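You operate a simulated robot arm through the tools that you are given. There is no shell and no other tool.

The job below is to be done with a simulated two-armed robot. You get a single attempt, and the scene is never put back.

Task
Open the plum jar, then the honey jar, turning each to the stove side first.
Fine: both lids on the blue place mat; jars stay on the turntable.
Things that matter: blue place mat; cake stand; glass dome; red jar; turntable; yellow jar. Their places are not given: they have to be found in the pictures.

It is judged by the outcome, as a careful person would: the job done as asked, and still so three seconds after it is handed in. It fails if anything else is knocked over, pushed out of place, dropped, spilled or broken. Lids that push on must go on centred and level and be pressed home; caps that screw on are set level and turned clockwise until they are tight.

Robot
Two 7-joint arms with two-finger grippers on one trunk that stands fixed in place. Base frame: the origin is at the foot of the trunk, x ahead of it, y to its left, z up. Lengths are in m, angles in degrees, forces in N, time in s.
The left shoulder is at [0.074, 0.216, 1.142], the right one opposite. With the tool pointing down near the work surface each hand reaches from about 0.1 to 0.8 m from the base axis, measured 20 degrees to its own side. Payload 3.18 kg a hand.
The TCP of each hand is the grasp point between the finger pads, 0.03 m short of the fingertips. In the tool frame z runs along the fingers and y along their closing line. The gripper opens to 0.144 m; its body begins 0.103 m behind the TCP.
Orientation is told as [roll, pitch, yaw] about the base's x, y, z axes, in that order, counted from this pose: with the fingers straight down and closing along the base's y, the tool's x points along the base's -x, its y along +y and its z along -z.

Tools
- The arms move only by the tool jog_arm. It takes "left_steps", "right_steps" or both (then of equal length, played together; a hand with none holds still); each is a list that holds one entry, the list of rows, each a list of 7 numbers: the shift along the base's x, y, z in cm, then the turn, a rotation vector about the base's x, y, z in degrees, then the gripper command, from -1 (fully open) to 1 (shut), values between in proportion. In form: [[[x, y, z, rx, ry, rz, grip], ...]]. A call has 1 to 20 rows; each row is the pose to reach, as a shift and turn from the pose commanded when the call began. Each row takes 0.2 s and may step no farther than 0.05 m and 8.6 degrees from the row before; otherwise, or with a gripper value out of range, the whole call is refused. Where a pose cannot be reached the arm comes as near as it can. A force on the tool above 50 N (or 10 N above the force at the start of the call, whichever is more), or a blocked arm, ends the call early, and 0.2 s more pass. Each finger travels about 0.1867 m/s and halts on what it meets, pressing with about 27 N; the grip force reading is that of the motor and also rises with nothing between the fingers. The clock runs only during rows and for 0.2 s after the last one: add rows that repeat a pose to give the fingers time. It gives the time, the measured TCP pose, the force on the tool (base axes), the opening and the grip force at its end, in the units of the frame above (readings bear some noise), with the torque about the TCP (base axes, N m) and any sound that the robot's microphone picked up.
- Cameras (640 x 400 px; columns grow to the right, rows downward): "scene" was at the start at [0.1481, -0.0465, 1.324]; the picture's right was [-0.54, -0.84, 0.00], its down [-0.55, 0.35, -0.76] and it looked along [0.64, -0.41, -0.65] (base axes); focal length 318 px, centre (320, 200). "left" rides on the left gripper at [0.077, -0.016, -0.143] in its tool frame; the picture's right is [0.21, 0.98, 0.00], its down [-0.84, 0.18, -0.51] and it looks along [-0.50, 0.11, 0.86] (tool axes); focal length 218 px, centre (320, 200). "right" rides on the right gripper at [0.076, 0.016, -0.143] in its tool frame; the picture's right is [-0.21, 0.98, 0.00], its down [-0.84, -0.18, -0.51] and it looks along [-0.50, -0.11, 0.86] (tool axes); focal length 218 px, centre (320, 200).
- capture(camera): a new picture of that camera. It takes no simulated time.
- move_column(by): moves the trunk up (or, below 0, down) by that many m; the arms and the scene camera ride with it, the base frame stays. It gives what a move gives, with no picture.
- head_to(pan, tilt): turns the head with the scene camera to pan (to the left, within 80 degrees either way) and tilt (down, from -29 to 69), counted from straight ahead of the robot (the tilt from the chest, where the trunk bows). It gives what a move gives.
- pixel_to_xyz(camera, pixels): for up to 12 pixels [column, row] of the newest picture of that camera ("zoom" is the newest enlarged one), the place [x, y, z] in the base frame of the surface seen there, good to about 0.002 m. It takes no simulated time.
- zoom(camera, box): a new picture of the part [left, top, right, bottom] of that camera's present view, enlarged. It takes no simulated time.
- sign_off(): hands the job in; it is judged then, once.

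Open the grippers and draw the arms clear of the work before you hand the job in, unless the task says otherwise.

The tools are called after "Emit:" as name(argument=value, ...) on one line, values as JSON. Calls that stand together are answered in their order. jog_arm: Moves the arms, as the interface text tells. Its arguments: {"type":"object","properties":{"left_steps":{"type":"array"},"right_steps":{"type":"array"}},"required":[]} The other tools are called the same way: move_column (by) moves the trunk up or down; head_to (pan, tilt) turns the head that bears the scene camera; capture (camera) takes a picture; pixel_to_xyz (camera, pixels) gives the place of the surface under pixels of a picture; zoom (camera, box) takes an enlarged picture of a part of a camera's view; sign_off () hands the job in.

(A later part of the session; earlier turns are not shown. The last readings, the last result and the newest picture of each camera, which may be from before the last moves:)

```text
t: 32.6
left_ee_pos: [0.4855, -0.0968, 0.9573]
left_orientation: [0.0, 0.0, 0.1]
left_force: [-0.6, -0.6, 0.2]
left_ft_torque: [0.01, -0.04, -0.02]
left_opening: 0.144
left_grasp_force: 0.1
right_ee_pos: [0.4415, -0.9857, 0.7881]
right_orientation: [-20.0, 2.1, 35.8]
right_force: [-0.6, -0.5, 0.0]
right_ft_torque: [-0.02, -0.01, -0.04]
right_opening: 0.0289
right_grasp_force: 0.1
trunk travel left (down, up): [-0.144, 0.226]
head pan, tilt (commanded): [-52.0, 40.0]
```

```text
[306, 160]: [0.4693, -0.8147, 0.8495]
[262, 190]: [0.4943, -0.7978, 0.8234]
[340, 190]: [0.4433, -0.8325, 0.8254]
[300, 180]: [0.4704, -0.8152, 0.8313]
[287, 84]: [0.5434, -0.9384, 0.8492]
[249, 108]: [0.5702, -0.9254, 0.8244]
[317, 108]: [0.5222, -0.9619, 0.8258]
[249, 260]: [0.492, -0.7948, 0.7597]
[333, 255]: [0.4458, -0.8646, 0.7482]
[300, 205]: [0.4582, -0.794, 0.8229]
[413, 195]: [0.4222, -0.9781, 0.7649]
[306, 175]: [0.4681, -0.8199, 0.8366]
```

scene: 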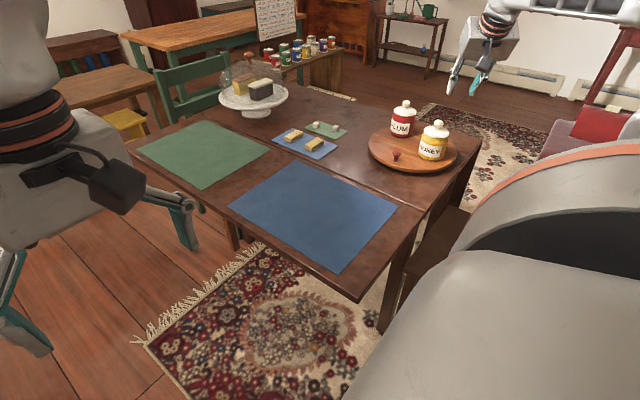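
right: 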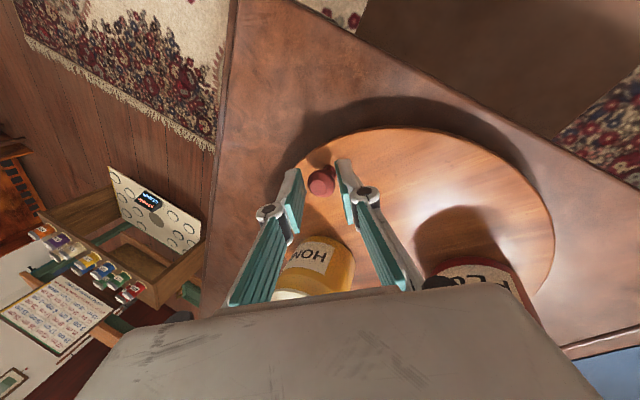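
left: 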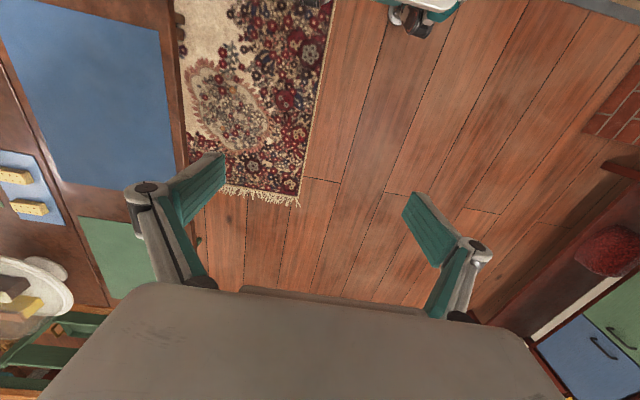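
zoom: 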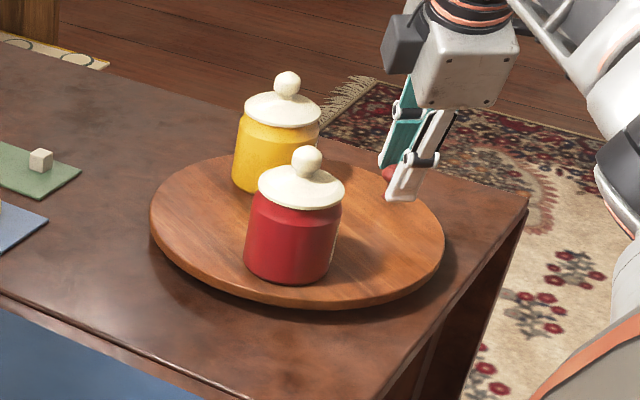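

Plum's lid centre is at about (0.471, -0.820), a bearing of about 109° from the turntable centre versus 111° to the stove, so it is well turned. I open the fingers a little and draw back along the tool axis.

Emit:
jog_arm(right_steps=[[[0, 0, 0, 0, 0, 0, 0.4], [0, 0, 0, 0, 0, 0, 0.4], [-0.34, 0.59, 1.88, 0, 0, 0, 0.4], [-0.86, 1.48, 4.7, 0, 0, 0, 0.4], [-1.54, 2.66, 8.5, 0, 0, 0, 0.4], [-2.3, 4.0, 12.7, 0, 0, 0, 0.4], [-2.7, 4.7, 15, 0, 0, 0, 0.4]]])

Emit:
zoom(camera="scene", box=[340, 80, 500, 200])

```text
t: 34.2
left_ee_pos: [0.4851, -0.0971, 0.9584]
left_orientation: [0.0, 0.0, 0.0]
left_force: [-0.1, 0.3, 0.4]
left_ft_torque: [0.04, -0.02, -0.02]
left_opening: 0.1441
left_grasp_force: 0.0
right_ee_pos: [0.4154, -0.9397, 0.9369]
right_orientation: [-19.9, 2.1, 35.7]
right_force: [0.5, -0.6, 0.5]
right_ft_torque: [0.01, 0.0, 0.01]
right_opening: 0.0435
right_grasp_force: 0.0
trunk travel left (down, up): [-0.144, 0.226]
head pan, tilt (commanded): [-52.0, 40.0]
```

```text
3.33 times, centred on (420, 140) of scene
```

zoom: 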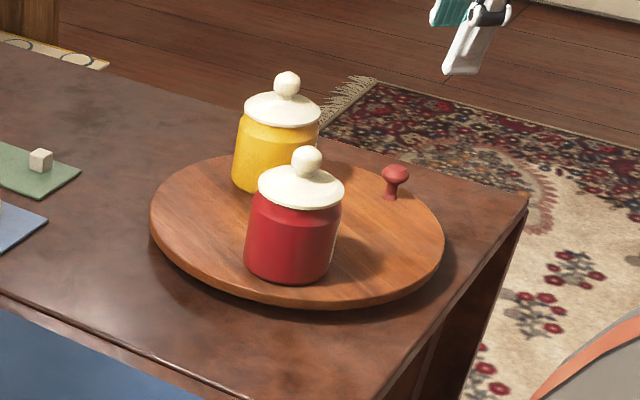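

The turntable stayed where it was, knob at (395,178) in the zoom. I now untwist the hand while rising and bringing it over the plum jar.

Emit:
jog_arm(right_steps=[[[0, 0, 2.5, 1.37, -2.37, -7.52, 0.4], [0, 0.5, 5, 2.74, -4.74, -15.04, 0.4], [0.4, 2, 6, 4.1, -7.1, -22.56, 0.4], [0.8, 3.5, 6, 5.47, -9.47, -30.08, 0.4], [1.2, 5, 6, 6.84, -11.84, -37.6, 0.4], [1.6, 6.5, 6, 8.21, -14.21, -45.12, 0.4], [2.0, 8, 6, 9.58, -16.58, -52.64, 0.4], [2.4, 9.5, 6, 10.94, -18.94, -60.16, 0.4], [2.8, 11, 6, 12.31, -21.31, -67.68, 0.4], [3.2, 12.5, 6, 13.68, -23.68, -75.2, 0.4], [3.6, 14, 6, 15.05, -26.05, -82.72, 0.4], [4, 15, 6, 16.42, -28.42, -90.24, 0.4]]])

```text
t: 36.8
left_ee_pos: [0.4849, -0.0972, 0.9574]
left_orientation: [0.1, 0.0, 0.1]
left_force: [0.1, -0.3, 0.3]
left_ft_torque: [-0.01, -0.01, 0.0]
left_opening: 0.1443
left_grasp_force: 0.1
right_ee_pos: [0.4577, -0.7887, 0.9977]
right_orientation: [-0.1, -20.1, -60.1]
right_force: [-0.2, 0.6, 0.2]
right_ft_torque: [0.01, 0.0, 0.01]
right_opening: 0.0432
right_grasp_force: 0.0
trunk travel left (down, up): [-0.144, 0.226]
head pan, tilt (commanded): [-52.0, 40.0]
```

Orientation is back to [0,-20,-60]. I untilt to vertical and step back slightly for a clear view of the plum lid.

Emit:
jog_arm(right_steps=[[[-0.5, 1, 0, 6.93, 4, 0, 0.4], [-1, 2, 0, 13.86, 8, 0, 0.4], [-1.5, 3, 0, 17.32, 10, 0, 0.4], [-1.5, 3, 0, 17.32, 10, 0, 0.4]]])

Emit:
capture(camera="right")

```text
t: 37.8
left_ee_pos: [0.486, -0.0966, 0.9579]
left_orientation: [0.0, -0.1, 0.1]
left_force: [0.0, 1.1, -0.1]
left_ft_torque: [0.01, -0.02, -0.01]
left_opening: 0.1436
left_grasp_force: 0.2
right_ee_pos: [0.4411, -0.7597, 0.9978]
right_orientation: [0.0, 0.0, -60.0]
right_force: [-0.2, 0.2, 0.0]
right_ft_torque: [0.0, 0.01, 0.0]
right_opening: 0.0433
right_grasp_force: 0.0
trunk travel left (down, up): [-0.144, 0.226]
head pan, tilt (commanded): [-52.0, 40.0]
```

```text
taken
```

right: 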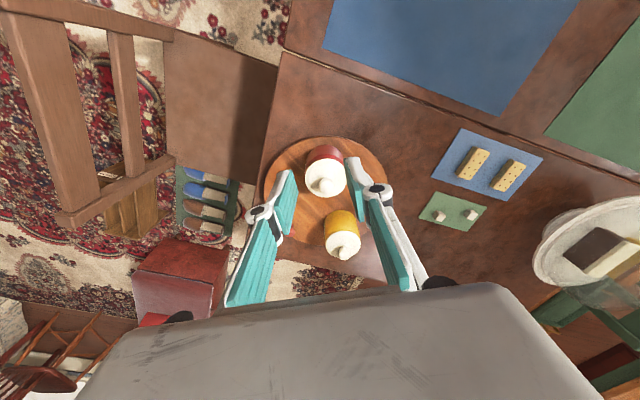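

The plum lid is at (323,182) in the right view. I zoom in on it to measure the ball and lid rim exactly.

Emit:
zoom(camera="right", box=[285, 140, 365, 205])

Emit:
pixel_to_xyz(camera="zoom", pixels=[[300, 360], [140, 320], [460, 320], [300, 340], [340, 370], [270, 370], [305, 240], [310, 290], [300, 385], [160, 260], [450, 260], [305, 205]])

```text
6.15 times, centred on (325, 172) of right
```

zoom: 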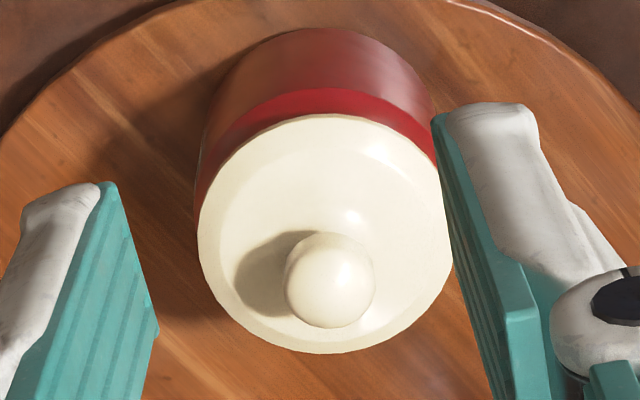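

```text
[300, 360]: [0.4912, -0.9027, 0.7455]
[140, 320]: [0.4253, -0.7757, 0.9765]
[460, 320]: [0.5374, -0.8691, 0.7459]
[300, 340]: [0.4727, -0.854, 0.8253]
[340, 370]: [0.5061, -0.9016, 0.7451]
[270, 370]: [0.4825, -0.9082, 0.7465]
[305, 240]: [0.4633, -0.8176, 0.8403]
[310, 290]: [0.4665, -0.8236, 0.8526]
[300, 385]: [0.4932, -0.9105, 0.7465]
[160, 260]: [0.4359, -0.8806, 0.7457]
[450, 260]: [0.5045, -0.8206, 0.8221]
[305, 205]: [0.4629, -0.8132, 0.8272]
```

Ball centre in the zoom is at (331,281), lid rim from (200,235) to (450,235). I measure those points.

Emit:
pixel_to_xyz(camera="zoom", pixels=[[331, 281], [331, 265], [290, 281], [372, 281], [202, 235], [447, 235], [325, 120], [322, 347], [240, 150], [410, 150], [230, 310], [420, 310]])

```text
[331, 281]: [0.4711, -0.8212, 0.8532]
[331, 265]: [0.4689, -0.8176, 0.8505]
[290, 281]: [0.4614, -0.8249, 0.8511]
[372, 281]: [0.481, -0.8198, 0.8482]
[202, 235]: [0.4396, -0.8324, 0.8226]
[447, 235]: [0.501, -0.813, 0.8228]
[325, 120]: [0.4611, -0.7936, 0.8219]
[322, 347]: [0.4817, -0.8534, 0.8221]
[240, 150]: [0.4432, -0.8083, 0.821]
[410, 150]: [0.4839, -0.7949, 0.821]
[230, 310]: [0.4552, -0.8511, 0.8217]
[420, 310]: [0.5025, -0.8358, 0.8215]
```

The lid centre is (0.471, -0.823) with the ball centre near (0.472, -0.824, 0.844). I move over it and descend to 2.5 cm above grasp height for a check.

Emit:
jog_arm(right_steps=[[[1.5, -3.2, -2, 0, 0, 0, 0.4], [3.1, -6.4, -4, 0, 0, 0, 0.4], [3.1, -6.4, -8, 0, 0, 0, 0.4], [3.1, -6.4, -10.5, 0, 0, 0, 0.4], [3.1, -6.4, -10.5, 0, 0, 0, 0.4]]])

Emit:
capture(camera="right")

Emit:
zoom(camera="scene", box=[360, 80, 480, 180])

```text
t: 39.0
left_ee_pos: [0.4859, -0.0964, 0.9581]
left_orientation: [0.0, 0.0, 0.1]
left_force: [-0.1, 0.6, 1.3]
left_ft_torque: [0.01, -0.01, 0.02]
left_opening: 0.1437
left_grasp_force: 0.0
right_ee_pos: [0.4724, -0.8234, 0.8915]
right_orientation: [0.0, 0.0, -60.1]
right_force: [-0.3, 0.5, 0.4]
right_ft_torque: [0.0, -0.02, 0.01]
right_opening: 0.0433
right_grasp_force: 0.0
trunk travel left (down, up): [-0.144, 0.226]
head pan, tilt (commanded): [-52.0, 40.0]
```

```text
taken
```

right: 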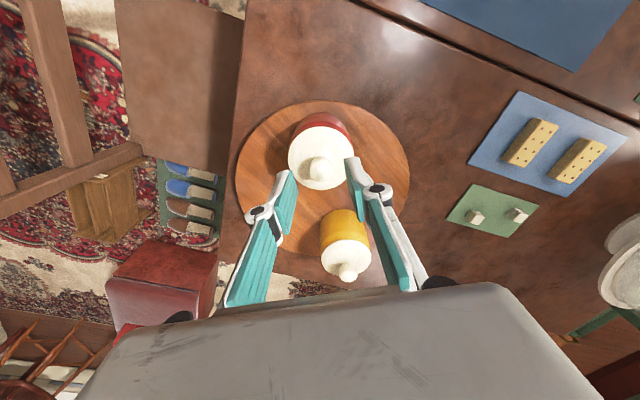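

```text
4.00 times, centred on (420, 130) of scene
```

zoom: 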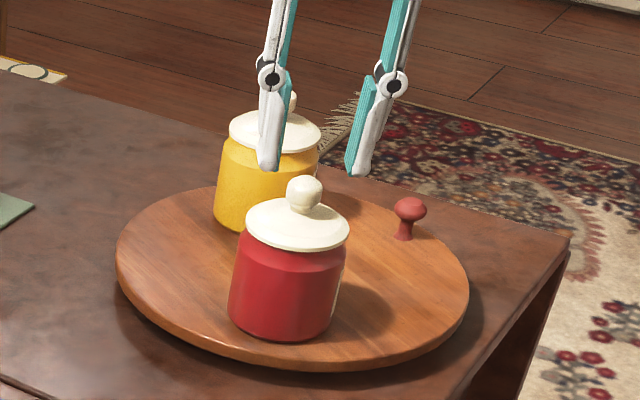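

The ball at (319,168) lies midway between the finger tips. I lower to grasp height (TCP z about 0.865).

Emit:
jog_arm(right_steps=[[[0, 0, -1.2, 0, 0, 0, 0.4], [0, 0, -2.2, 0, 0, 0, 0.4], [0, 0, -2.7, 0, 0, 0, 0.4], [0, 0, -2.7, 0, 0, 0, 0.4]]])

Emit:
zoom(camera="scene", box=[360, 80, 480, 180])

Emit:
zoom(camera="right", box=[270, 120, 370, 200])

```text
t: 40.0
left_ee_pos: [0.4857, -0.0969, 0.9573]
left_orientation: [0.0, -0.1, 0.1]
left_force: [0.2, -0.1, 0.1]
left_ft_torque: [0.01, 0.01, 0.01]
left_opening: 0.1438
left_grasp_force: 0.1
right_ee_pos: [0.4717, -0.8231, 0.8672]
right_orientation: [0.0, -0.1, -60.0]
right_force: [-1.1, 0.1, 0.4]
right_ft_torque: [0.01, 0.03, 0.05]
right_opening: 0.0431
right_grasp_force: 0.0
trunk travel left (down, up): [-0.144, 0.226]
head pan, tilt (commanded): [-52.0, 40.0]
```

```text
4.00 times, centred on (420, 130) of scene
```

zoom: 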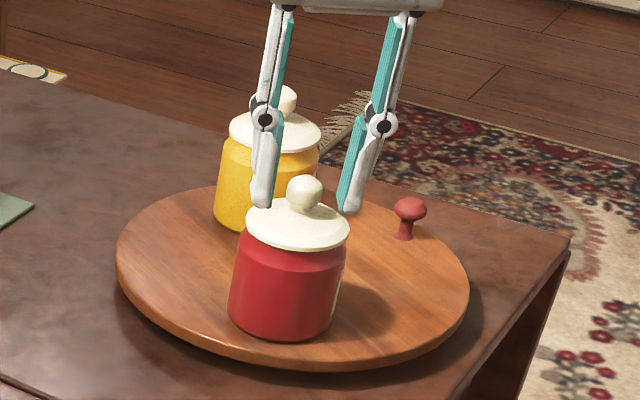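

```text
5.00 times, centred on (320, 160) of right
```

zoom: 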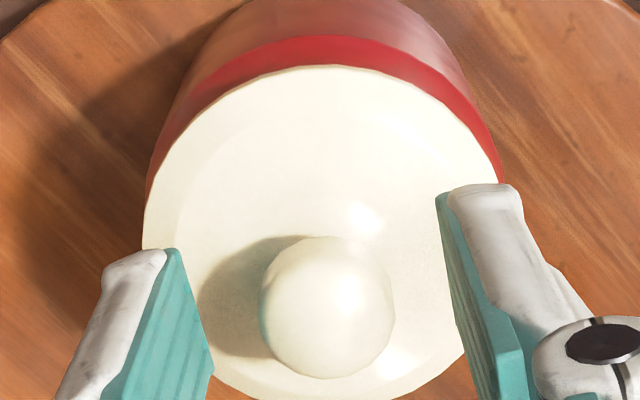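

The fingers flank the ball evenly. I lower 2 mm more and close gently on the ball.

Emit:
jog_arm(right_steps=[[[0, 0, -0.2, 0, 0, 0, 0.5], [0, 0, -0.2, 0, 0, 0, 0.6], [0, 0, -0.2, 0, 0, 0, 0.66], [0, 0, -0.2, 0, 0, 0, 0.72], [0, 0, -0.2, 0, 0, 0, 0.8], [0, 0, -0.2, 0, 0, 0, 0.9], [0, 0, -0.2, 0, 0, 0, 0.9]]])

Emit:
zoom(camera="scene", box=[360, 80, 480, 180])

```text
t: 41.6
left_ee_pos: [0.4859, -0.0967, 0.9568]
left_orientation: [0.0, 0.0, 0.0]
left_force: [0.5, 0.3, -0.5]
left_ft_torque: [0.03, -0.04, 0.0]
left_opening: 0.1439
left_grasp_force: 0.1
right_ee_pos: [0.4721, -0.8229, 0.8638]
right_orientation: [0.0, -0.1, -60.0]
right_force: [0.4, -0.7, 0.1]
right_ft_torque: [0.04, 0.0, 0.01]
right_opening: 0.022
right_grasp_force: 26.8
trunk travel left (down, up): [-0.144, 0.226]
head pan, tilt (commanded): [-52.0, 40.0]
```

```text
4.00 times, centred on (420, 130) of scene
```

zoom: 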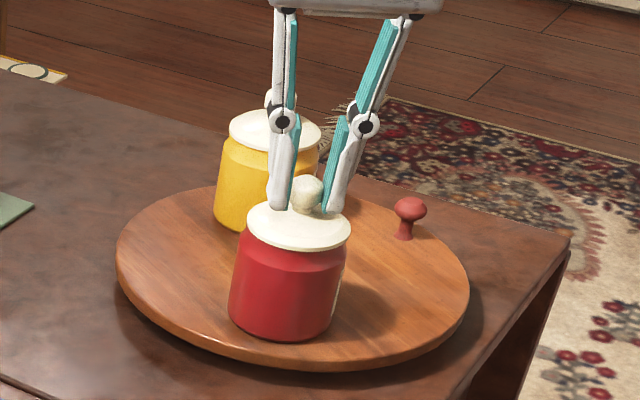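

The ball is gripped (opening 0.022, 26.8 N). I lift slowly by 1 cm and see whether the lid comes off without the jar.

Emit:
jog_arm(right_steps=[[[0, 0, 0.2, 0, 0, 0, 0.9], [0, 0, 0.4, 0, 0, 0, 0.9], [0, 0, 0.7, 0, 0, 0, 0.9], [0, 0, 1.0, 0, 0, 0, 0.9], [0, 0, 1.0, 0, 0, 0, 0.9]]])

Emit:
zoom(camera="scene", box=[360, 80, 480, 180])

```text
t: 42.8
left_ee_pos: [0.4854, -0.0957, 0.9573]
left_orientation: [0.0, 0.0, 0.1]
left_force: [0.0, 0.5, 0.9]
left_ft_torque: [-0.02, -0.01, 0.01]
left_opening: 0.1439
left_grasp_force: 0.1
right_ee_pos: [0.4739, -0.8238, 0.8735]
right_orientation: [0.0, 0.0, -60.0]
right_force: [-0.8, 0.7, -0.9]
right_ft_torque: [0.02, -0.01, -0.03]
right_opening: 0.022
right_grasp_force: 27.0
trunk travel left (down, up): [-0.144, 0.226]
head pan, tilt (commanded): [-52.0, 40.0]
```

```text
4.00 times, centred on (420, 130) of scene
```

zoom: 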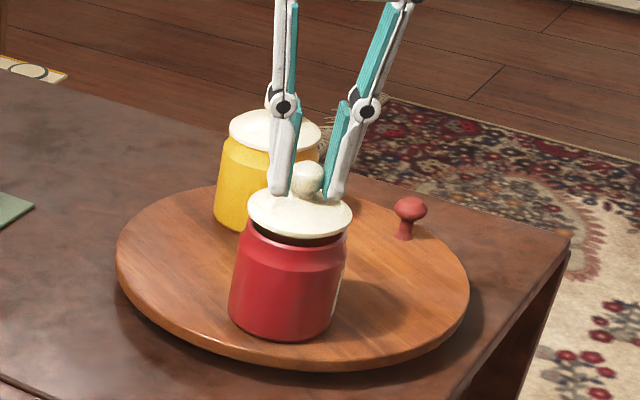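

The lid is coming off cleanly with only about 1 N of weight, jar staying put. I lift it clear.

Emit:
jog_arm(right_steps=[[[0, 0, 1, 0, 0, 0, 0.9], [0, 0, 2.5, 0, 0, 0, 0.9], [0, 0, 4.5, 0, 0, 0, 0.9], [0, 0, 7, 0, 0, 0, 0.9], [0, 0, 9, 0, 0, 0, 0.9], [0, 0, 9, 0, 0, 0, 0.9]]])

Emit:
zoom(camera="scene", box=[340, 40, 500, 180])

```text
t: 44.2
left_ee_pos: [0.4857, -0.0966, 0.9564]
left_orientation: [0.1, 0.0, 0.1]
left_force: [0.8, 0.3, 0.2]
left_ft_torque: [-0.01, 0.01, 0.01]
left_opening: 0.144
left_grasp_force: 0.0
right_ee_pos: [0.473, -0.8226, 0.9613]
right_orientation: [0.0, 0.0, -59.9]
right_force: [-0.3, 0.5, -0.8]
right_ft_torque: [-0.02, 0.02, -0.02]
right_opening: 0.0217
right_grasp_force: 27.3
trunk travel left (down, up): [-0.144, 0.226]
head pan, tilt (commanded): [-52.0, 40.0]
```

```text
2.86 times, centred on (420, 110) of scene
```

zoom: 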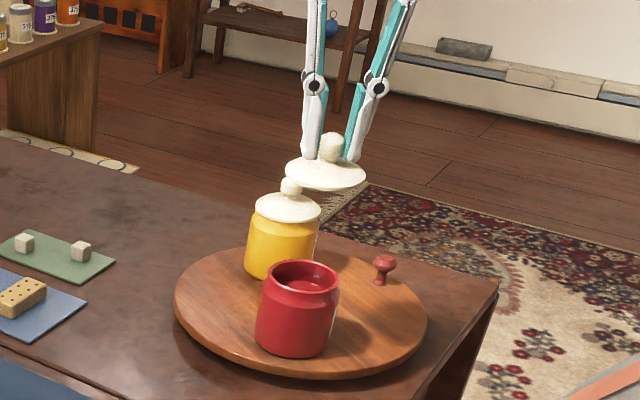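

The plum jar is open and stays in place; the lid hangs level in the grip. I carry it across to above the blue mat at about (0.62, -0.53).

Emit:
jog_arm(right_steps=[[[2, 4, 0, 0, 0, 0, 0.9], [4, 8, 0, 0, 0, 0, 0.9], [6, 12, 0, 0, 0, 0, 0.9], [8, 16, 0, 0, 0, 0, 0.9], [10, 20, 0, 0, 0, 0, 0.9], [12, 24, 0, 0, 0, 0, 0.9], [13.5, 27, 0, 0, 0, 0, 0.9], [14.7, 29.3, -2, 0, 0, 0, 0.9], [14.7, 29.3, -6, 0, 0, 0, 0.9], [14.7, 29.3, -10, 0, 0, 0, 0.9], [14.7, 29.3, -13, 0, 0, 0, 0.9], [14.7, 29.3, -13, 0, 0, 0, 0.9]]])

Emit:
capture(camera="scene")

Emit:
capture(camera="right")

```text
t: 46.8
left_ee_pos: [0.4859, -0.0962, 0.9584]
left_orientation: [0.0, -0.1, 0.1]
left_force: [-0.6, -0.2, 0.8]
left_ft_torque: [0.01, 0.0, 0.02]
left_opening: 0.1437
left_grasp_force: 0.1
right_ee_pos: [0.6183, -0.53, 0.8341]
right_orientation: [0.0, -0.1, -60.0]
right_force: [0.5, 0.6, -0.9]
right_ft_torque: [-0.01, -0.03, 0.0]
right_opening: 0.022
right_grasp_force: 26.6
trunk travel left (down, up): [-0.144, 0.226]
head pan, tilt (commanded): [-52.0, 40.0]
```

```text
taken
```

scene: 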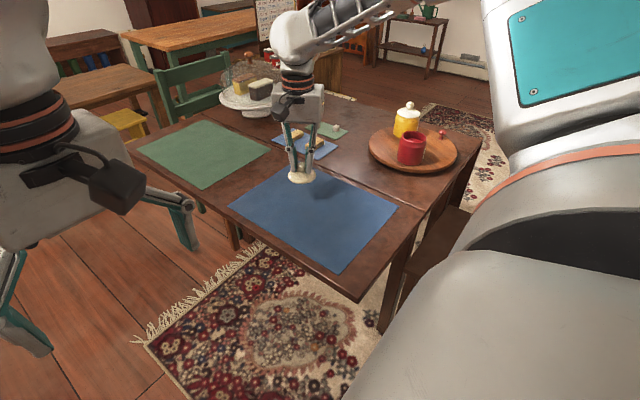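

```text
taken
```

right: 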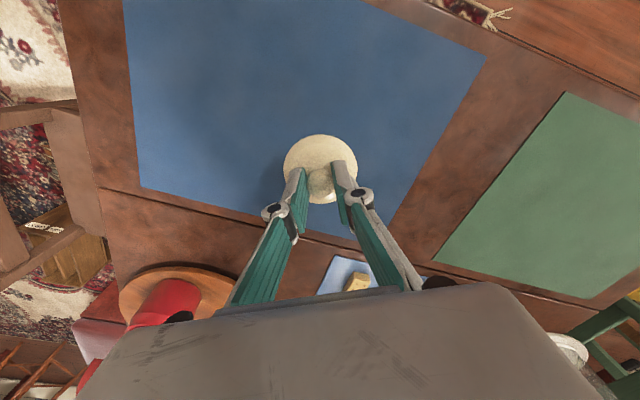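

The lid hangs over the mat around (302,177) in the scene view. I look closely at its underside to judge how far it is to the mat.

Emit:
zoom(camera="scene", box=[262, 125, 342, 195])

Emit:
jog_arm(right_steps=[[[0, 0, -1.5, 0, 0, 0, 0.9], [0, 0, -3, 0, 0, 0, 0.9], [0, 0, -4.2, 0, 0, 0, 0.9], [0, 0, -4.7, 0, 0, 0, 0.9], [0, 0, -4.7, 0, 0, 0, 0.9]]])

Emit:
zoom(camera="scene", box=[262, 135, 342, 205])

```text
5.71 times, centred on (302, 160) of scene
```

zoom: 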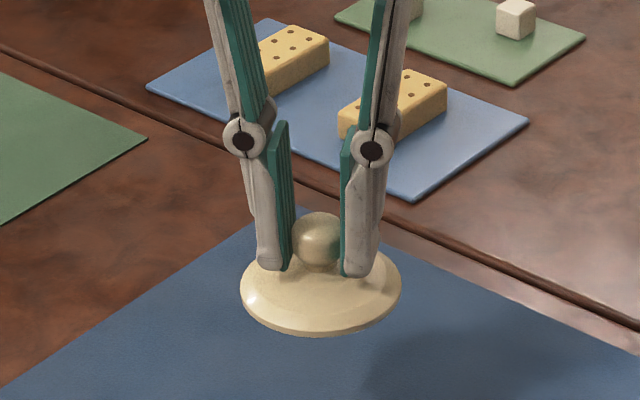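

```text
t: 48.0
left_ee_pos: [0.4856, -0.0957, 0.9567]
left_orientation: [0.0, 0.0, 0.1]
left_force: [-0.1, -0.2, 0.5]
left_ft_torque: [0.0, -0.01, 0.01]
left_opening: 0.1441
left_grasp_force: 0.1
right_ee_pos: [0.6183, -0.5297, 0.7879]
right_orientation: [0.0, -0.1, -60.0]
right_force: [0.7, -0.1, -1.6]
right_ft_torque: [-0.02, -0.01, 0.0]
right_opening: 0.0218
right_grasp_force: 26.8
trunk travel left (down, up): [-0.144, 0.226]
head pan, tilt (commanded): [-52.0, 40.0]
```

```text
5.71 times, centred on (302, 170) of scene
```

zoom: 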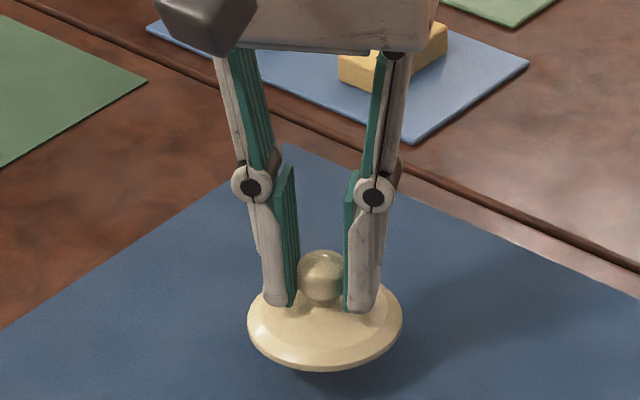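

Very near the mat now. I lower in small steps and watch the vertical force for touch-down.

Emit:
jog_arm(right_steps=[[[0, 0, -0.2, 0, 0, 0, 0.9], [0, 0, -0.4, 0, 0, 0, 0.9], [0, 0, -0.6, 0, 0, 0, 0.9], [0, 0, -0.6, 0, 0, 0, 0.9]]])

Emit:
jog_arm(right_steps=[[[0, 0, -0.15, 0, 0, 0, 0.9], [0, 0, -0.3, 0, 0, 0, 0.9], [0, 0, -0.3, 0, 0, 0, 0.9]]])

```text
t: 49.0
left_ee_pos: [0.4867, -0.0974, 0.9577]
left_orientation: [0.0, 0.0, 0.1]
left_force: [0.1, -0.8, 0.2]
left_ft_torque: [-0.01, 0.01, -0.01]
left_opening: 0.1441
left_grasp_force: 0.0
right_ee_pos: [0.6191, -0.5305, 0.7813]
right_orientation: [0.0, -0.1, -60.1]
right_force: [0.0, -0.5, -0.5]
right_ft_torque: [0.0, -0.03, -0.01]
right_opening: 0.0218
right_grasp_force: 26.8
trunk travel left (down, up): [-0.144, 0.226]
head pan, tilt (commanded): [-52.0, 40.0]
```

```text
t: 49.8
left_ee_pos: [0.4855, -0.0949, 0.9569]
left_orientation: [-0.1, 0.0, 0.1]
left_force: [-0.1, 0.1, -0.9]
left_ft_torque: [-0.02, 0.03, -0.02]
left_opening: 0.1441
left_grasp_force: 0.1
right_ee_pos: [0.6189, -0.5299, 0.778]
right_orientation: [0.0, 0.0, -60.1]
right_force: [-1.0, -1.2, -1.1]
right_ft_torque: [-0.01, 0.01, -0.01]
right_opening: 0.0217
right_grasp_force: 27.0
trunk travel left (down, up): [-0.144, 0.226]
head pan, tilt (commanded): [-52.0, 40.0]
```

No contact yet at z 0.778. I keep lowering by 3 mm steps.

Emit:
jog_arm(right_steps=[[[0, 0, -0.15, 0, 0, 0, 0.9], [0, 0, -0.3, 0, 0, 0, 0.9], [0, 0, -0.3, 0, 0, 0, 0.9]]])

Emit:
zoom(camera="scene", box=[262, 135, 342, 205])

```text
t: 50.6
left_ee_pos: [0.4856, -0.0971, 0.9565]
left_orientation: [0.0, 0.0, 0.1]
left_force: [-0.2, 0.1, 0.2]
left_ft_torque: [0.0, 0.02, 0.0]
left_opening: 0.1442
left_grasp_force: 0.1
right_ee_pos: [0.6188, -0.53, 0.774]
right_orientation: [0.0, -0.1, -60.0]
right_force: [0.5, 0.2, 0.0]
right_ft_torque: [-0.02, 0.02, 0.0]
right_opening: 0.0215
right_grasp_force: 26.7
trunk travel left (down, up): [-0.144, 0.226]
head pan, tilt (commanded): [-52.0, 40.0]
```

```text
5.71 times, centred on (302, 170) of scene
```

zoom: 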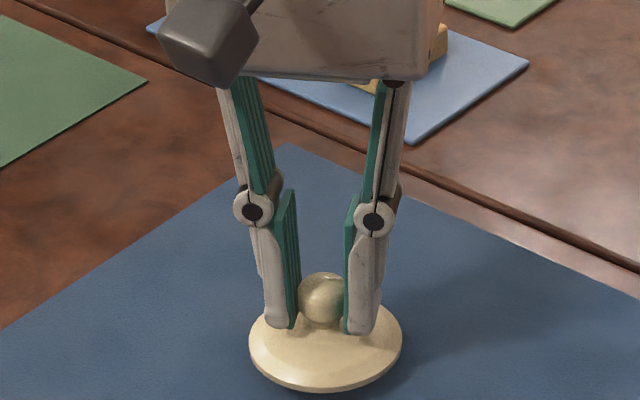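

Almost down; force is about zero within noise. I go 2 mm further and re-read.

Emit:
jog_arm(right_steps=[[[0, 0, -0.1, 0, 0, 0, 0.9], [0, 0, -0.2, 0, 0, 0, 0.9], [0, 0, -0.2, 0, 0, 0, 0.9]]])

Emit:
jog_arm(right_steps=[[[0, 0, 0, 0, 0, 0, 0.9], [0, 0, 0, 0, 0, 0, 0.9]]])

```text
t: 51.4
left_ee_pos: [0.4858, -0.0953, 0.9569]
left_orientation: [-0.1, 0.0, 0.1]
left_force: [-0.3, -0.1, -0.3]
left_ft_torque: [0.0, -0.01, 0.03]
left_opening: 0.1442
left_grasp_force: 0.0
right_ee_pos: [0.6195, -0.5313, 0.772]
right_orientation: [0.0, -0.1, -60.0]
right_force: [-0.5, 0.1, -0.7]
right_ft_torque: [-0.01, 0.0, -0.01]
right_opening: 0.0216
right_grasp_force: 27.3
trunk travel left (down, up): [-0.144, 0.226]
head pan, tilt (commanded): [-52.0, 40.0]
```

```text
t: 52.0
left_ee_pos: [0.4867, -0.0975, 0.957]
left_orientation: [0.0, 0.0, 0.1]
left_force: [0.2, 0.5, 0.1]
left_ft_torque: [-0.03, 0.02, -0.03]
left_opening: 0.1441
left_grasp_force: 0.0
right_ee_pos: [0.6191, -0.5297, 0.7721]
right_orientation: [0.0, 0.0, -60.0]
right_force: [0.8, 0.2, -1.5]
right_ft_torque: [0.01, -0.01, 0.0]
right_opening: 0.0216
right_grasp_force: 26.8
trunk travel left (down, up): [-0.144, 0.226]
head pan, tilt (commanded): [-52.0, 40.0]
```

Still hanging free at z 0.772. I continue down in 1.5–2 mm steps.

Emit:
jog_arm(right_steps=[[[0, 0, -0.1, 0, 0, 0, 0.9], [0, 0, -0.2, 0, 0, 0, 0.9], [0, 0, -0.2, 0, 0, 0, 0.9]]])

Emit:
jog_arm(right_steps=[[[0, 0, -0.1, 0, 0, 0, 0.9], [0, 0, -0.15, 0, 0, 0, 0.9], [0, 0, -0.15, 0, 0, 0, 0.9]]])

Emit:
zoom(camera="scene", box=[262, 135, 342, 205])

```text
t: 52.8
left_ee_pos: [0.4857, -0.0979, 0.9572]
left_orientation: [0.0, -0.1, 0.2]
left_force: [0.2, 0.3, -0.3]
left_ft_torque: [0.01, 0.02, 0.02]
left_opening: 0.144
left_grasp_force: 0.0
right_ee_pos: [0.6193, -0.5302, 0.7701]
right_orientation: [0.0, 0.0, -60.0]
right_force: [0.9, -1.3, 0.9]
right_ft_torque: [-0.08, -0.05, -0.01]
right_opening: 0.0216
right_grasp_force: 26.7
trunk travel left (down, up): [-0.144, 0.226]
head pan, tilt (commanded): [-52.0, 40.0]
```

```text
t: 53.6
left_ee_pos: [0.4848, -0.0968, 0.9579]
left_orientation: [-0.1, -0.2, 0.1]
left_force: [-0.5, -0.5, -0.3]
left_ft_torque: [-0.01, -0.02, 0.03]
left_opening: 0.1441
left_grasp_force: 0.0
right_ee_pos: [0.6191, -0.529, 0.7706]
right_orientation: [0.1, -0.2, -60.0]
right_force: [0.3, -1.7, 6.9]
right_ft_torque: [-0.22, -0.06, 0.02]
right_opening: 0.0214
right_grasp_force: 27.0
trunk travel left (down, up): [-0.144, 0.226]
head pan, tilt (commanded): [-52.0, 40.0]
```

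```text
5.71 times, centred on (302, 170) of scene
```

zoom: 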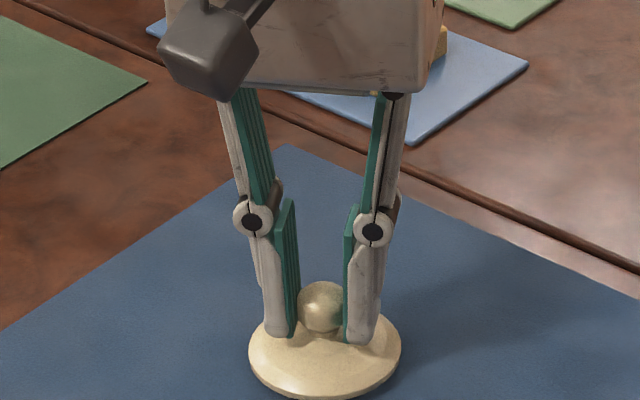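

Contact: vertical force is up to about 7 N, the lid sits on the mat. I ease up a millimetre and open the fingers, then rise.

Emit:
jog_arm(right_steps=[[[0, 0, 0.1, 0, 0, 0, 0.9], [0, 0, 0.1, 0, 0, 0, 0.7], [0, 0, 0.1, 0, 0, 0, 0.6], [0, 0, 0.1, 0, 0, 0, 0.4], [0, 0, 0.1, 0, 0, 0, 0.4], [0, 0, 2, 0, 0, 0, 0.4], [0, 0, 5, 0, 0, 0, 0.4], [0, 0, 9, 0, 0, 0, 0.4], [0, 0, 12, 0, 0, 0, 0.4]]])

Emit:
capture(camera="right")

Emit:
zoom(camera="scene", box=[262, 125, 342, 195])

```text
t: 55.6
left_ee_pos: [0.4857, -0.0965, 0.9573]
left_orientation: [0.1, -0.1, 0.2]
left_force: [0.0, -0.2, -0.6]
left_ft_torque: [-0.03, 0.01, 0.0]
left_opening: 0.144
left_grasp_force: 0.1
right_ee_pos: [0.6198, -0.5296, 0.8901]
right_orientation: [0.1, 0.0, -60.0]
right_force: [-0.7, -0.4, -0.2]
right_ft_torque: [-0.04, -0.03, 0.01]
right_opening: 0.0432
right_grasp_force: 0.1
trunk travel left (down, up): [-0.144, 0.226]
head pan, tilt (commanded): [-52.0, 40.0]
```

```text
taken
```

right: 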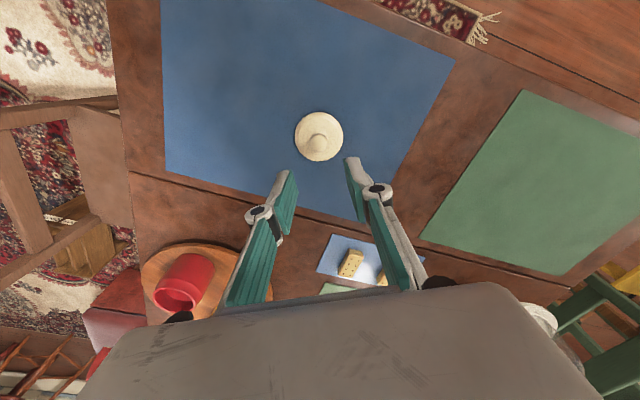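

```text
5.71 times, centred on (302, 160) of scene
```

zoom: 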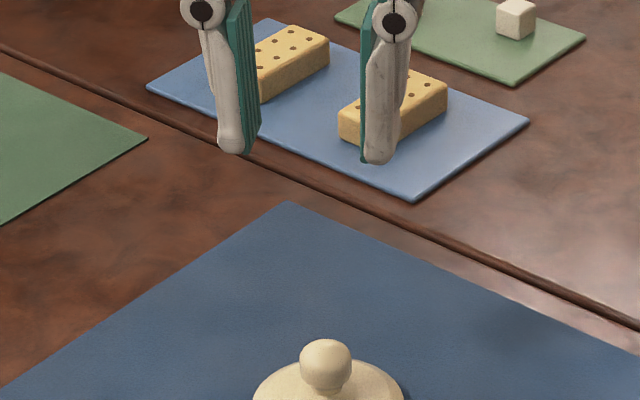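

The plum lid rests level on the mat at about (0.62, -0.53). Now I check the turntable's state before turning honey to the stove side.

Emit:
zoom(camera="scene", box=[340, 80, 500, 200])

Emit:
pixel_to_xyz(camera="zoom", pixels=[[287, 84], [249, 108], [317, 108], [396, 172], [382, 172], [408, 172], [396, 176], [262, 200], [338, 200]])

```text
3.33 times, centred on (420, 140) of scene
```

zoom: 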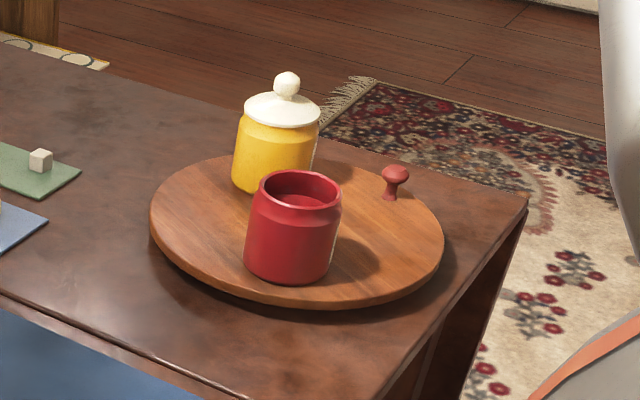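

```text
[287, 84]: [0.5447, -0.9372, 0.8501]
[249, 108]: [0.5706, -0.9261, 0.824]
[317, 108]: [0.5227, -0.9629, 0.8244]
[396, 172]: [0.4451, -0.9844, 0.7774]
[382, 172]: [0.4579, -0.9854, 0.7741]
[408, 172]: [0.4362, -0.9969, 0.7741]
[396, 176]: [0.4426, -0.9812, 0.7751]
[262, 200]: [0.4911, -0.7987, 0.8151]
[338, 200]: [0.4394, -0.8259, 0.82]
```

The knob is at (0.447, -0.991) (240°) and honey at about (0.547, -0.945). Turning clockwise by about 206° brings honey to the stove side along the near side; I carry the hand back over towards the knob, tilting it.

Emit:
jog_arm(right_steps=[[[-1, -2, 4, 0, 0, 0, 0.4], [-3, -5, 7, 0, 0, 0, 0.4], [-5.5, -8, 10, 0, 0, 0, 0.4], [-8, -12, 11, 0, 0, 0, 0.4], [-11, -16, 11, 0, 0, 0, 0.4], [-14, -20, 11, -5.2, -3, 0, 0.4], [-17, -23.5, 11, -10.4, -6, 0, 0.4], [-18, -26, 11, -17.32, -10, 0, 0.4], [-18, -26, 11, -17.32, -10, 0, 0.4]]])

```text
t: 57.6
left_ee_pos: [0.486, -0.0966, 0.9573]
left_orientation: [0.0, 0.1, 0.1]
left_force: [-0.9, -0.2, 0.2]
left_ft_torque: [0.0, 0.0, -0.04]
left_opening: 0.144
left_grasp_force: 0.0
right_ee_pos: [0.4387, -0.7907, 0.9978]
right_orientation: [0.0, -20.0, -60.0]
right_force: [0.0, 0.2, -0.3]
right_ft_torque: [-0.01, 0.0, -0.03]
right_opening: 0.0431
right_grasp_force: 0.0
trunk travel left (down, up): [-0.144, 0.226]
head pan, tilt (commanded): [-52.0, 40.0]
```

Tilt set. I twist the wrist by +96° about its axis while moving out to above the knob's retreat point.

Emit:
jog_arm(right_steps=[[[-0.2, -1.2, 0, -1.37, 2.37, 7.52, 0.4], [-0.4, -2.5, 0, -2.74, 4.74, 15.04, 0.4], [-0.6, -3.7, 0, -4.1, 7.1, 22.56, 0.4], [-0.8, -5, 0, -5.47, 9.47, 30.08, 0.4], [-1, -6.2, 0, -6.84, 11.84, 37.6, 0.4], [-1.2, -7.5, 0, -8.21, 14.21, 45.12, 0.4], [-1.4, -8.7, 0, -9.58, 16.58, 52.64, 0.4], [-1.6, -10, 0, -10.94, 18.94, 60.16, 0.4], [-1.8, -11.2, 0, -12.31, 21.31, 67.68, 0.4], [-2, -12.5, 0, -13.68, 23.68, 75.2, 0.4], [-2.2, -13.7, 0, -15.05, 26.05, 82.72, 0.4], [-2.3, -14.9, 0, -16.42, 28.42, 90.24, 0.4], [-2.3, -14.9, -3, -16.42, 28.42, 90.24, 0.4], [-2.3, -14.9, -6, -16.42, 28.42, 90.24, 0.4], [-2.3, -14.9, -6, -16.42, 28.42, 90.24, 0.4]]])

Emit:
capture(camera="right")

Emit:
zoom(camera="scene", box=[340, 60, 500, 180])

```text
t: 60.8
left_ee_pos: [0.4864, -0.0966, 0.9574]
left_orientation: [0.1, -0.1, 0.1]
left_force: [-0.8, 0.2, -0.5]
left_ft_torque: [-0.02, 0.01, 0.03]
left_opening: 0.1438
left_grasp_force: 0.1
right_ee_pos: [0.4158, -0.9403, 0.939]
right_orientation: [-19.9, 2.1, 35.7]
right_force: [0.5, 1.4, 0.7]
right_ft_torque: [-0.02, -0.01, -0.01]
right_opening: 0.0432
right_grasp_force: 0.1
trunk travel left (down, up): [-0.144, 0.226]
head pan, tilt (commanded): [-52.0, 40.0]
```

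```text
taken
```

right: 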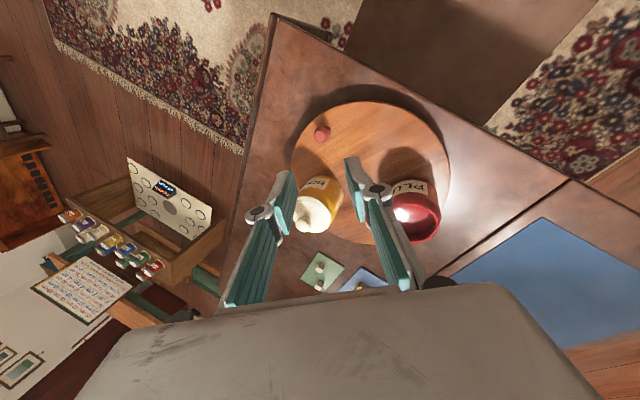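

```text
3.33 times, centred on (420, 120) of scene
```

zoom: 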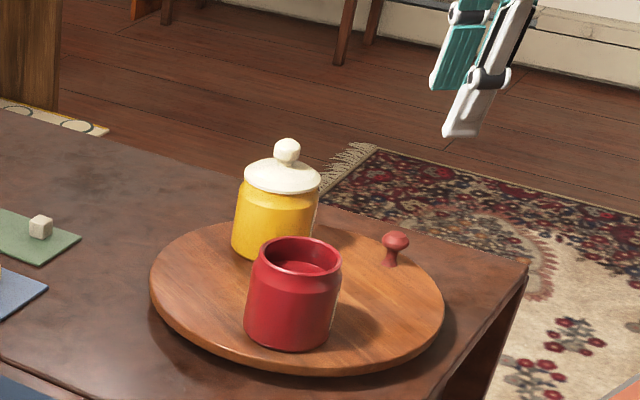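

The pose matches my earlier retreat point exactly, so I go back down along the same axis to straddle the knob.

Emit:
jog_arm(right_steps=[[[0.5, -0.9, -3, 0, 0, 0, 0.4], [1.1, -1.9, -6, 0, 0, 0, 0.4], [1.6, -2.8, -9, 0, 0, 0, 0.4], [2.1, -3.7, -12, 0, 0, 0, 0.4], [2.45, -4.3, -13.8, 0, 0, 0, 0.4], [2.7, -4.7, -15, 0, 0, 0, 0.4], [2.7, -4.7, -15, 0, 0, 0, 0.4]]])

Emit:
capture(camera="right")

Emit:
zoom(camera="scene", box=[340, 60, 500, 180])

```text
t: 62.4
left_ee_pos: [0.4852, -0.096, 0.9572]
left_orientation: [-0.1, 0.0, 0.2]
left_force: [-0.9, -1.1, 0.2]
left_ft_torque: [0.01, -0.02, -0.01]
left_opening: 0.1439
left_grasp_force: 0.1
right_ee_pos: [0.4415, -0.9854, 0.7888]
right_orientation: [-19.9, 2.0, 35.8]
right_force: [-0.8, 0.3, 0.1]
right_ft_torque: [-0.03, 0.01, -0.01]
right_opening: 0.0432
right_grasp_force: 0.2
trunk travel left (down, up): [-0.144, 0.226]
head pan, tilt (commanded): [-52.0, 40.0]
```

```text
taken
```

right: 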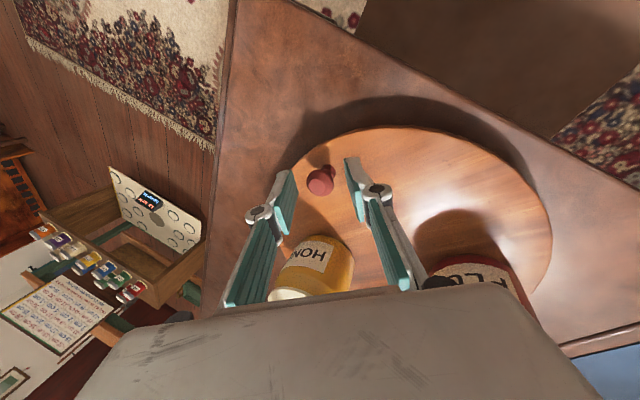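

```text
3.33 times, centred on (420, 120) of scene
```

zoom: 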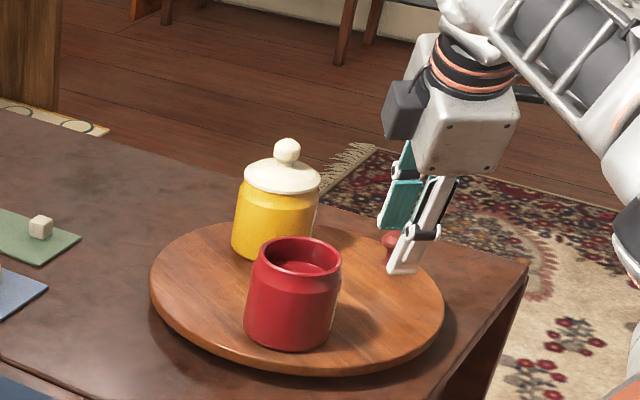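

The fingers straddle the knob again (knob at (320,180)). I narrow the cage and start turning clockwise, first from 240° to 210°.

Emit:
jog_arm(right_steps=[[[0, 0, -0.15, 0, 0, 0, 0.6], [0, 0, -0.15, 0, 0, 0, 0.6], [-0.77, 0.49, -0.15, 0.68, -1.18, -3.76, 0.6], [-1.5, 1.05, -0.15, 1.37, -2.37, -7.52, 0.6], [-2.17, 1.67, -0.15, 2.05, -3.55, -11.28, 0.6], [-2.79, 2.34, -0.15, 2.74, -4.74, -15.04, 0.6], [-3.35, 3.07, -0.15, 3.42, -5.92, -18.8, 0.6], [-3.84, 3.84, -0.15, 4.1, -7.1, -22.56, 0.6], [-3.84, 3.84, -0.15, 4.1, -7.1, -22.56, 0.6]]])

Emit:
capture(camera="right")

Emit:
zoom(camera="scene", box=[340, 60, 500, 180])

```text
t: 64.4
left_ee_pos: [0.4841, -0.0969, 0.9576]
left_orientation: [0.0, 0.0, 0.0]
left_force: [0.2, -0.6, 0.2]
left_ft_torque: [0.0, 0.01, -0.04]
left_opening: 0.1439
left_grasp_force: 0.2
right_ee_pos: [0.4061, -0.9472, 0.7878]
right_orientation: [-19.2, -6.3, 13.0]
right_force: [0.1, -0.2, -0.3]
right_ft_torque: [0.02, -0.02, 0.0]
right_opening: 0.0289
right_grasp_force: 0.1
trunk travel left (down, up): [-0.144, 0.226]
head pan, tilt (commanded): [-52.0, 40.0]
```

```text
taken
```

right: 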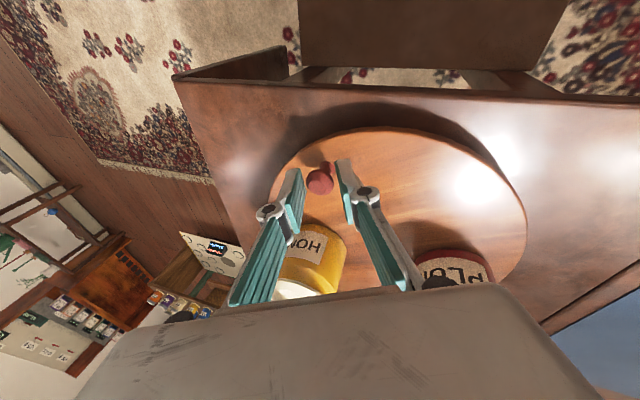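

```text
3.33 times, centred on (420, 120) of scene
```

zoom: 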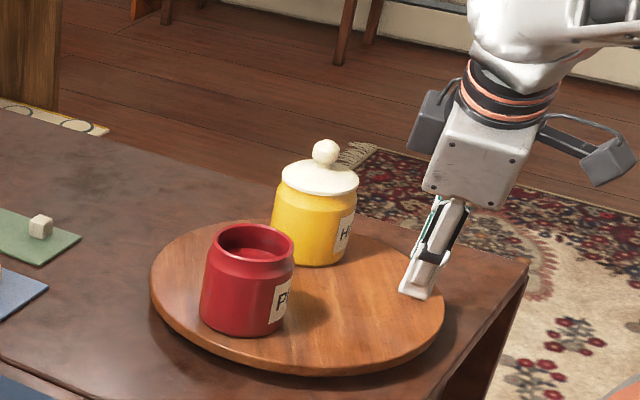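

The clockwise turn works with no force. I continue from 210° to 130°.

Emit:
jog_arm(right_steps=[[[-0.42, 0.81, 0, 0.68, -1.18, -3.76, 0.6], [-0.77, 1.66, 0, 1.37, -2.37, -7.52, 0.6], [-1.05, 2.53, 0, 2.05, -3.55, -11.28, 0.6], [-1.25, 3.43, 0, 2.74, -4.74, -15.04, 0.6], [-1.37, 4.33, 0, 3.42, -5.92, -18.8, 0.6], [-1.41, 5.25, 0, 4.1, -7.1, -22.56, 0.6], [-1.37, 6.17, 0, 4.79, -8.29, -26.32, 0.6], [-1.25, 7.07, 0, 5.47, -9.47, -30.08, 0.6], [-1.05, 7.97, 0, 6.16, -10.66, -33.84, 0.6], [-0.77, 8.84, 0, 6.84, -11.84, -37.6, 0.6], [-0.42, 9.69, 0, 7.52, -13.02, -41.36, 0.6], [0, 10.5, 0, 8.21, -14.21, -45.12, 0.6], [0.49, 11.27, 0, 8.89, -15.39, -48.88, 0.6], [1.05, 12.0, 0, 9.58, -16.58, -52.64, 0.6], [1.67, 12.67, 0, 10.26, -17.76, -56.4, 0.6], [2.34, 13.29, 0, 10.94, -18.94, -60.16, 0.6], [2.34, 13.29, 0, 10.94, -18.94, -60.16, 0.6]]])

Emit:
capture(camera="right")

Emit:
zoom(camera="scene", box=[340, 60, 500, 180])

```text
t: 68.0
left_ee_pos: [0.4845, -0.0963, 0.9575]
left_orientation: [0.0, 0.1, 0.1]
left_force: [0.3, 0.9, -0.3]
left_ft_torque: [0.02, -0.02, -0.01]
left_opening: 0.1441
left_grasp_force: 0.0
right_ee_pos: [0.4282, -0.8144, 0.7885]
right_orientation: [-3.0, -19.8, -51.7]
right_force: [-0.4, -0.2, 0.2]
right_ft_torque: [-0.03, 0.02, -0.01]
right_opening: 0.0291
right_grasp_force: 0.0
trunk travel left (down, up): [-0.144, 0.226]
head pan, tilt (commanded): [-52.0, 40.0]
```

```text
taken
```

right: 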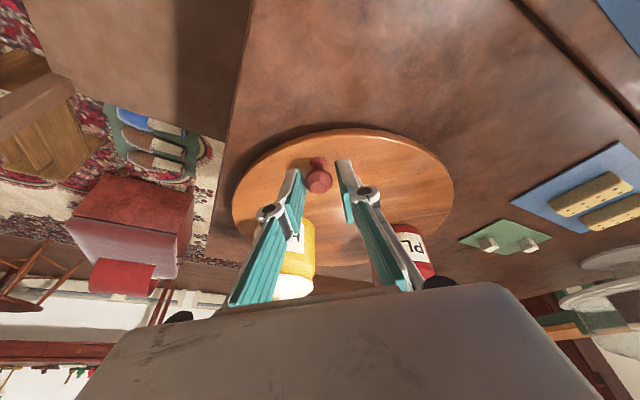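

```text
3.33 times, centred on (420, 120) of scene
```

zoom: 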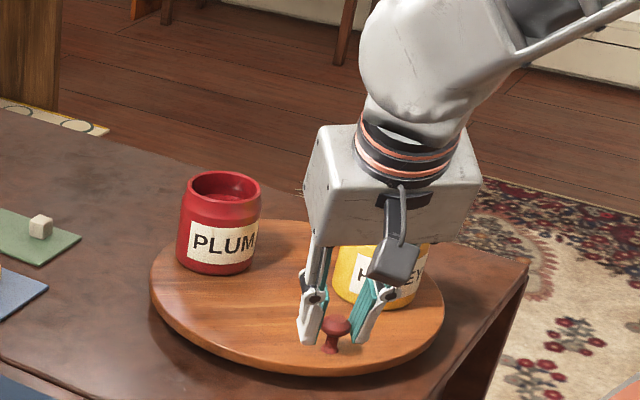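

Good. I go on clockwise from 130° to 70°, with the wrist following slightly slower.

Emit:
jog_arm(right_steps=[[[0.73, 0.56, 0, 0.56, -0.96, -3.06, 0.6], [1.5, 1.05, 0, 1.11, -1.92, -6.11, 0.6], [2.31, 1.47, 0, 1.67, -2.89, -9.17, 0.6], [3.16, 1.82, 0, 2.22, -3.85, -12.22, 0.6], [4.03, 2.1, 0, 2.78, -4.81, -15.28, 0.6], [4.93, 2.3, 0, 3.34, -5.77, -18.33, 0.6], [5.83, 2.42, 0, 3.89, -6.73, -21.39, 0.6], [6.75, 2.46, 0, 4.45, -7.7, -24.44, 0.6], [7.67, 2.42, 0, 5.0, -8.66, -27.5, 0.6], [8.57, 2.3, 0, 5.56, -9.62, -30.55, 0.6], [9.47, 2.1, 0, 6.12, -10.58, -33.61, 0.6], [10.34, 1.82, 0, 6.67, -11.54, -36.66, 0.6], [10.34, 1.82, 0, 6.67, -11.54, -36.66, 0.6]]])

Emit:
capture(camera="right")

Emit:
zoom(camera="scene", box=[340, 60, 500, 180])

```text
t: 70.8
left_ee_pos: [0.4863, -0.0961, 0.9583]
left_orientation: [0.0, -0.1, 0.0]
left_force: [-0.2, 0.2, 0.0]
left_ft_torque: [0.02, 0.0, -0.02]
left_opening: 0.1439
left_grasp_force: 0.1
right_ee_pos: [0.5312, -0.7955, 0.7881]
right_orientation: [10.6, -17.1, -92.7]
right_force: [-0.4, -0.3, -0.2]
right_ft_torque: [-0.02, 0.0, 0.01]
right_opening: 0.0288
right_grasp_force: 0.1
trunk travel left (down, up): [-0.144, 0.226]
head pan, tilt (commanded): [-52.0, 40.0]
```

```text
taken
```

right: 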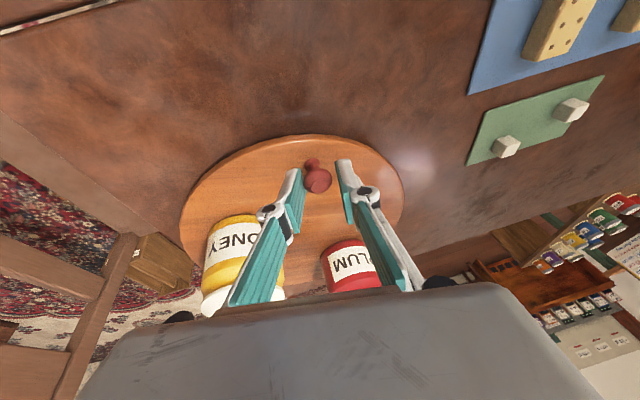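

```text
3.33 times, centred on (420, 120) of scene
```

zoom: 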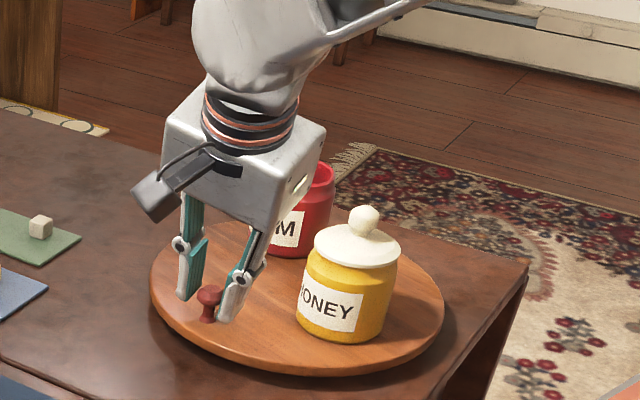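

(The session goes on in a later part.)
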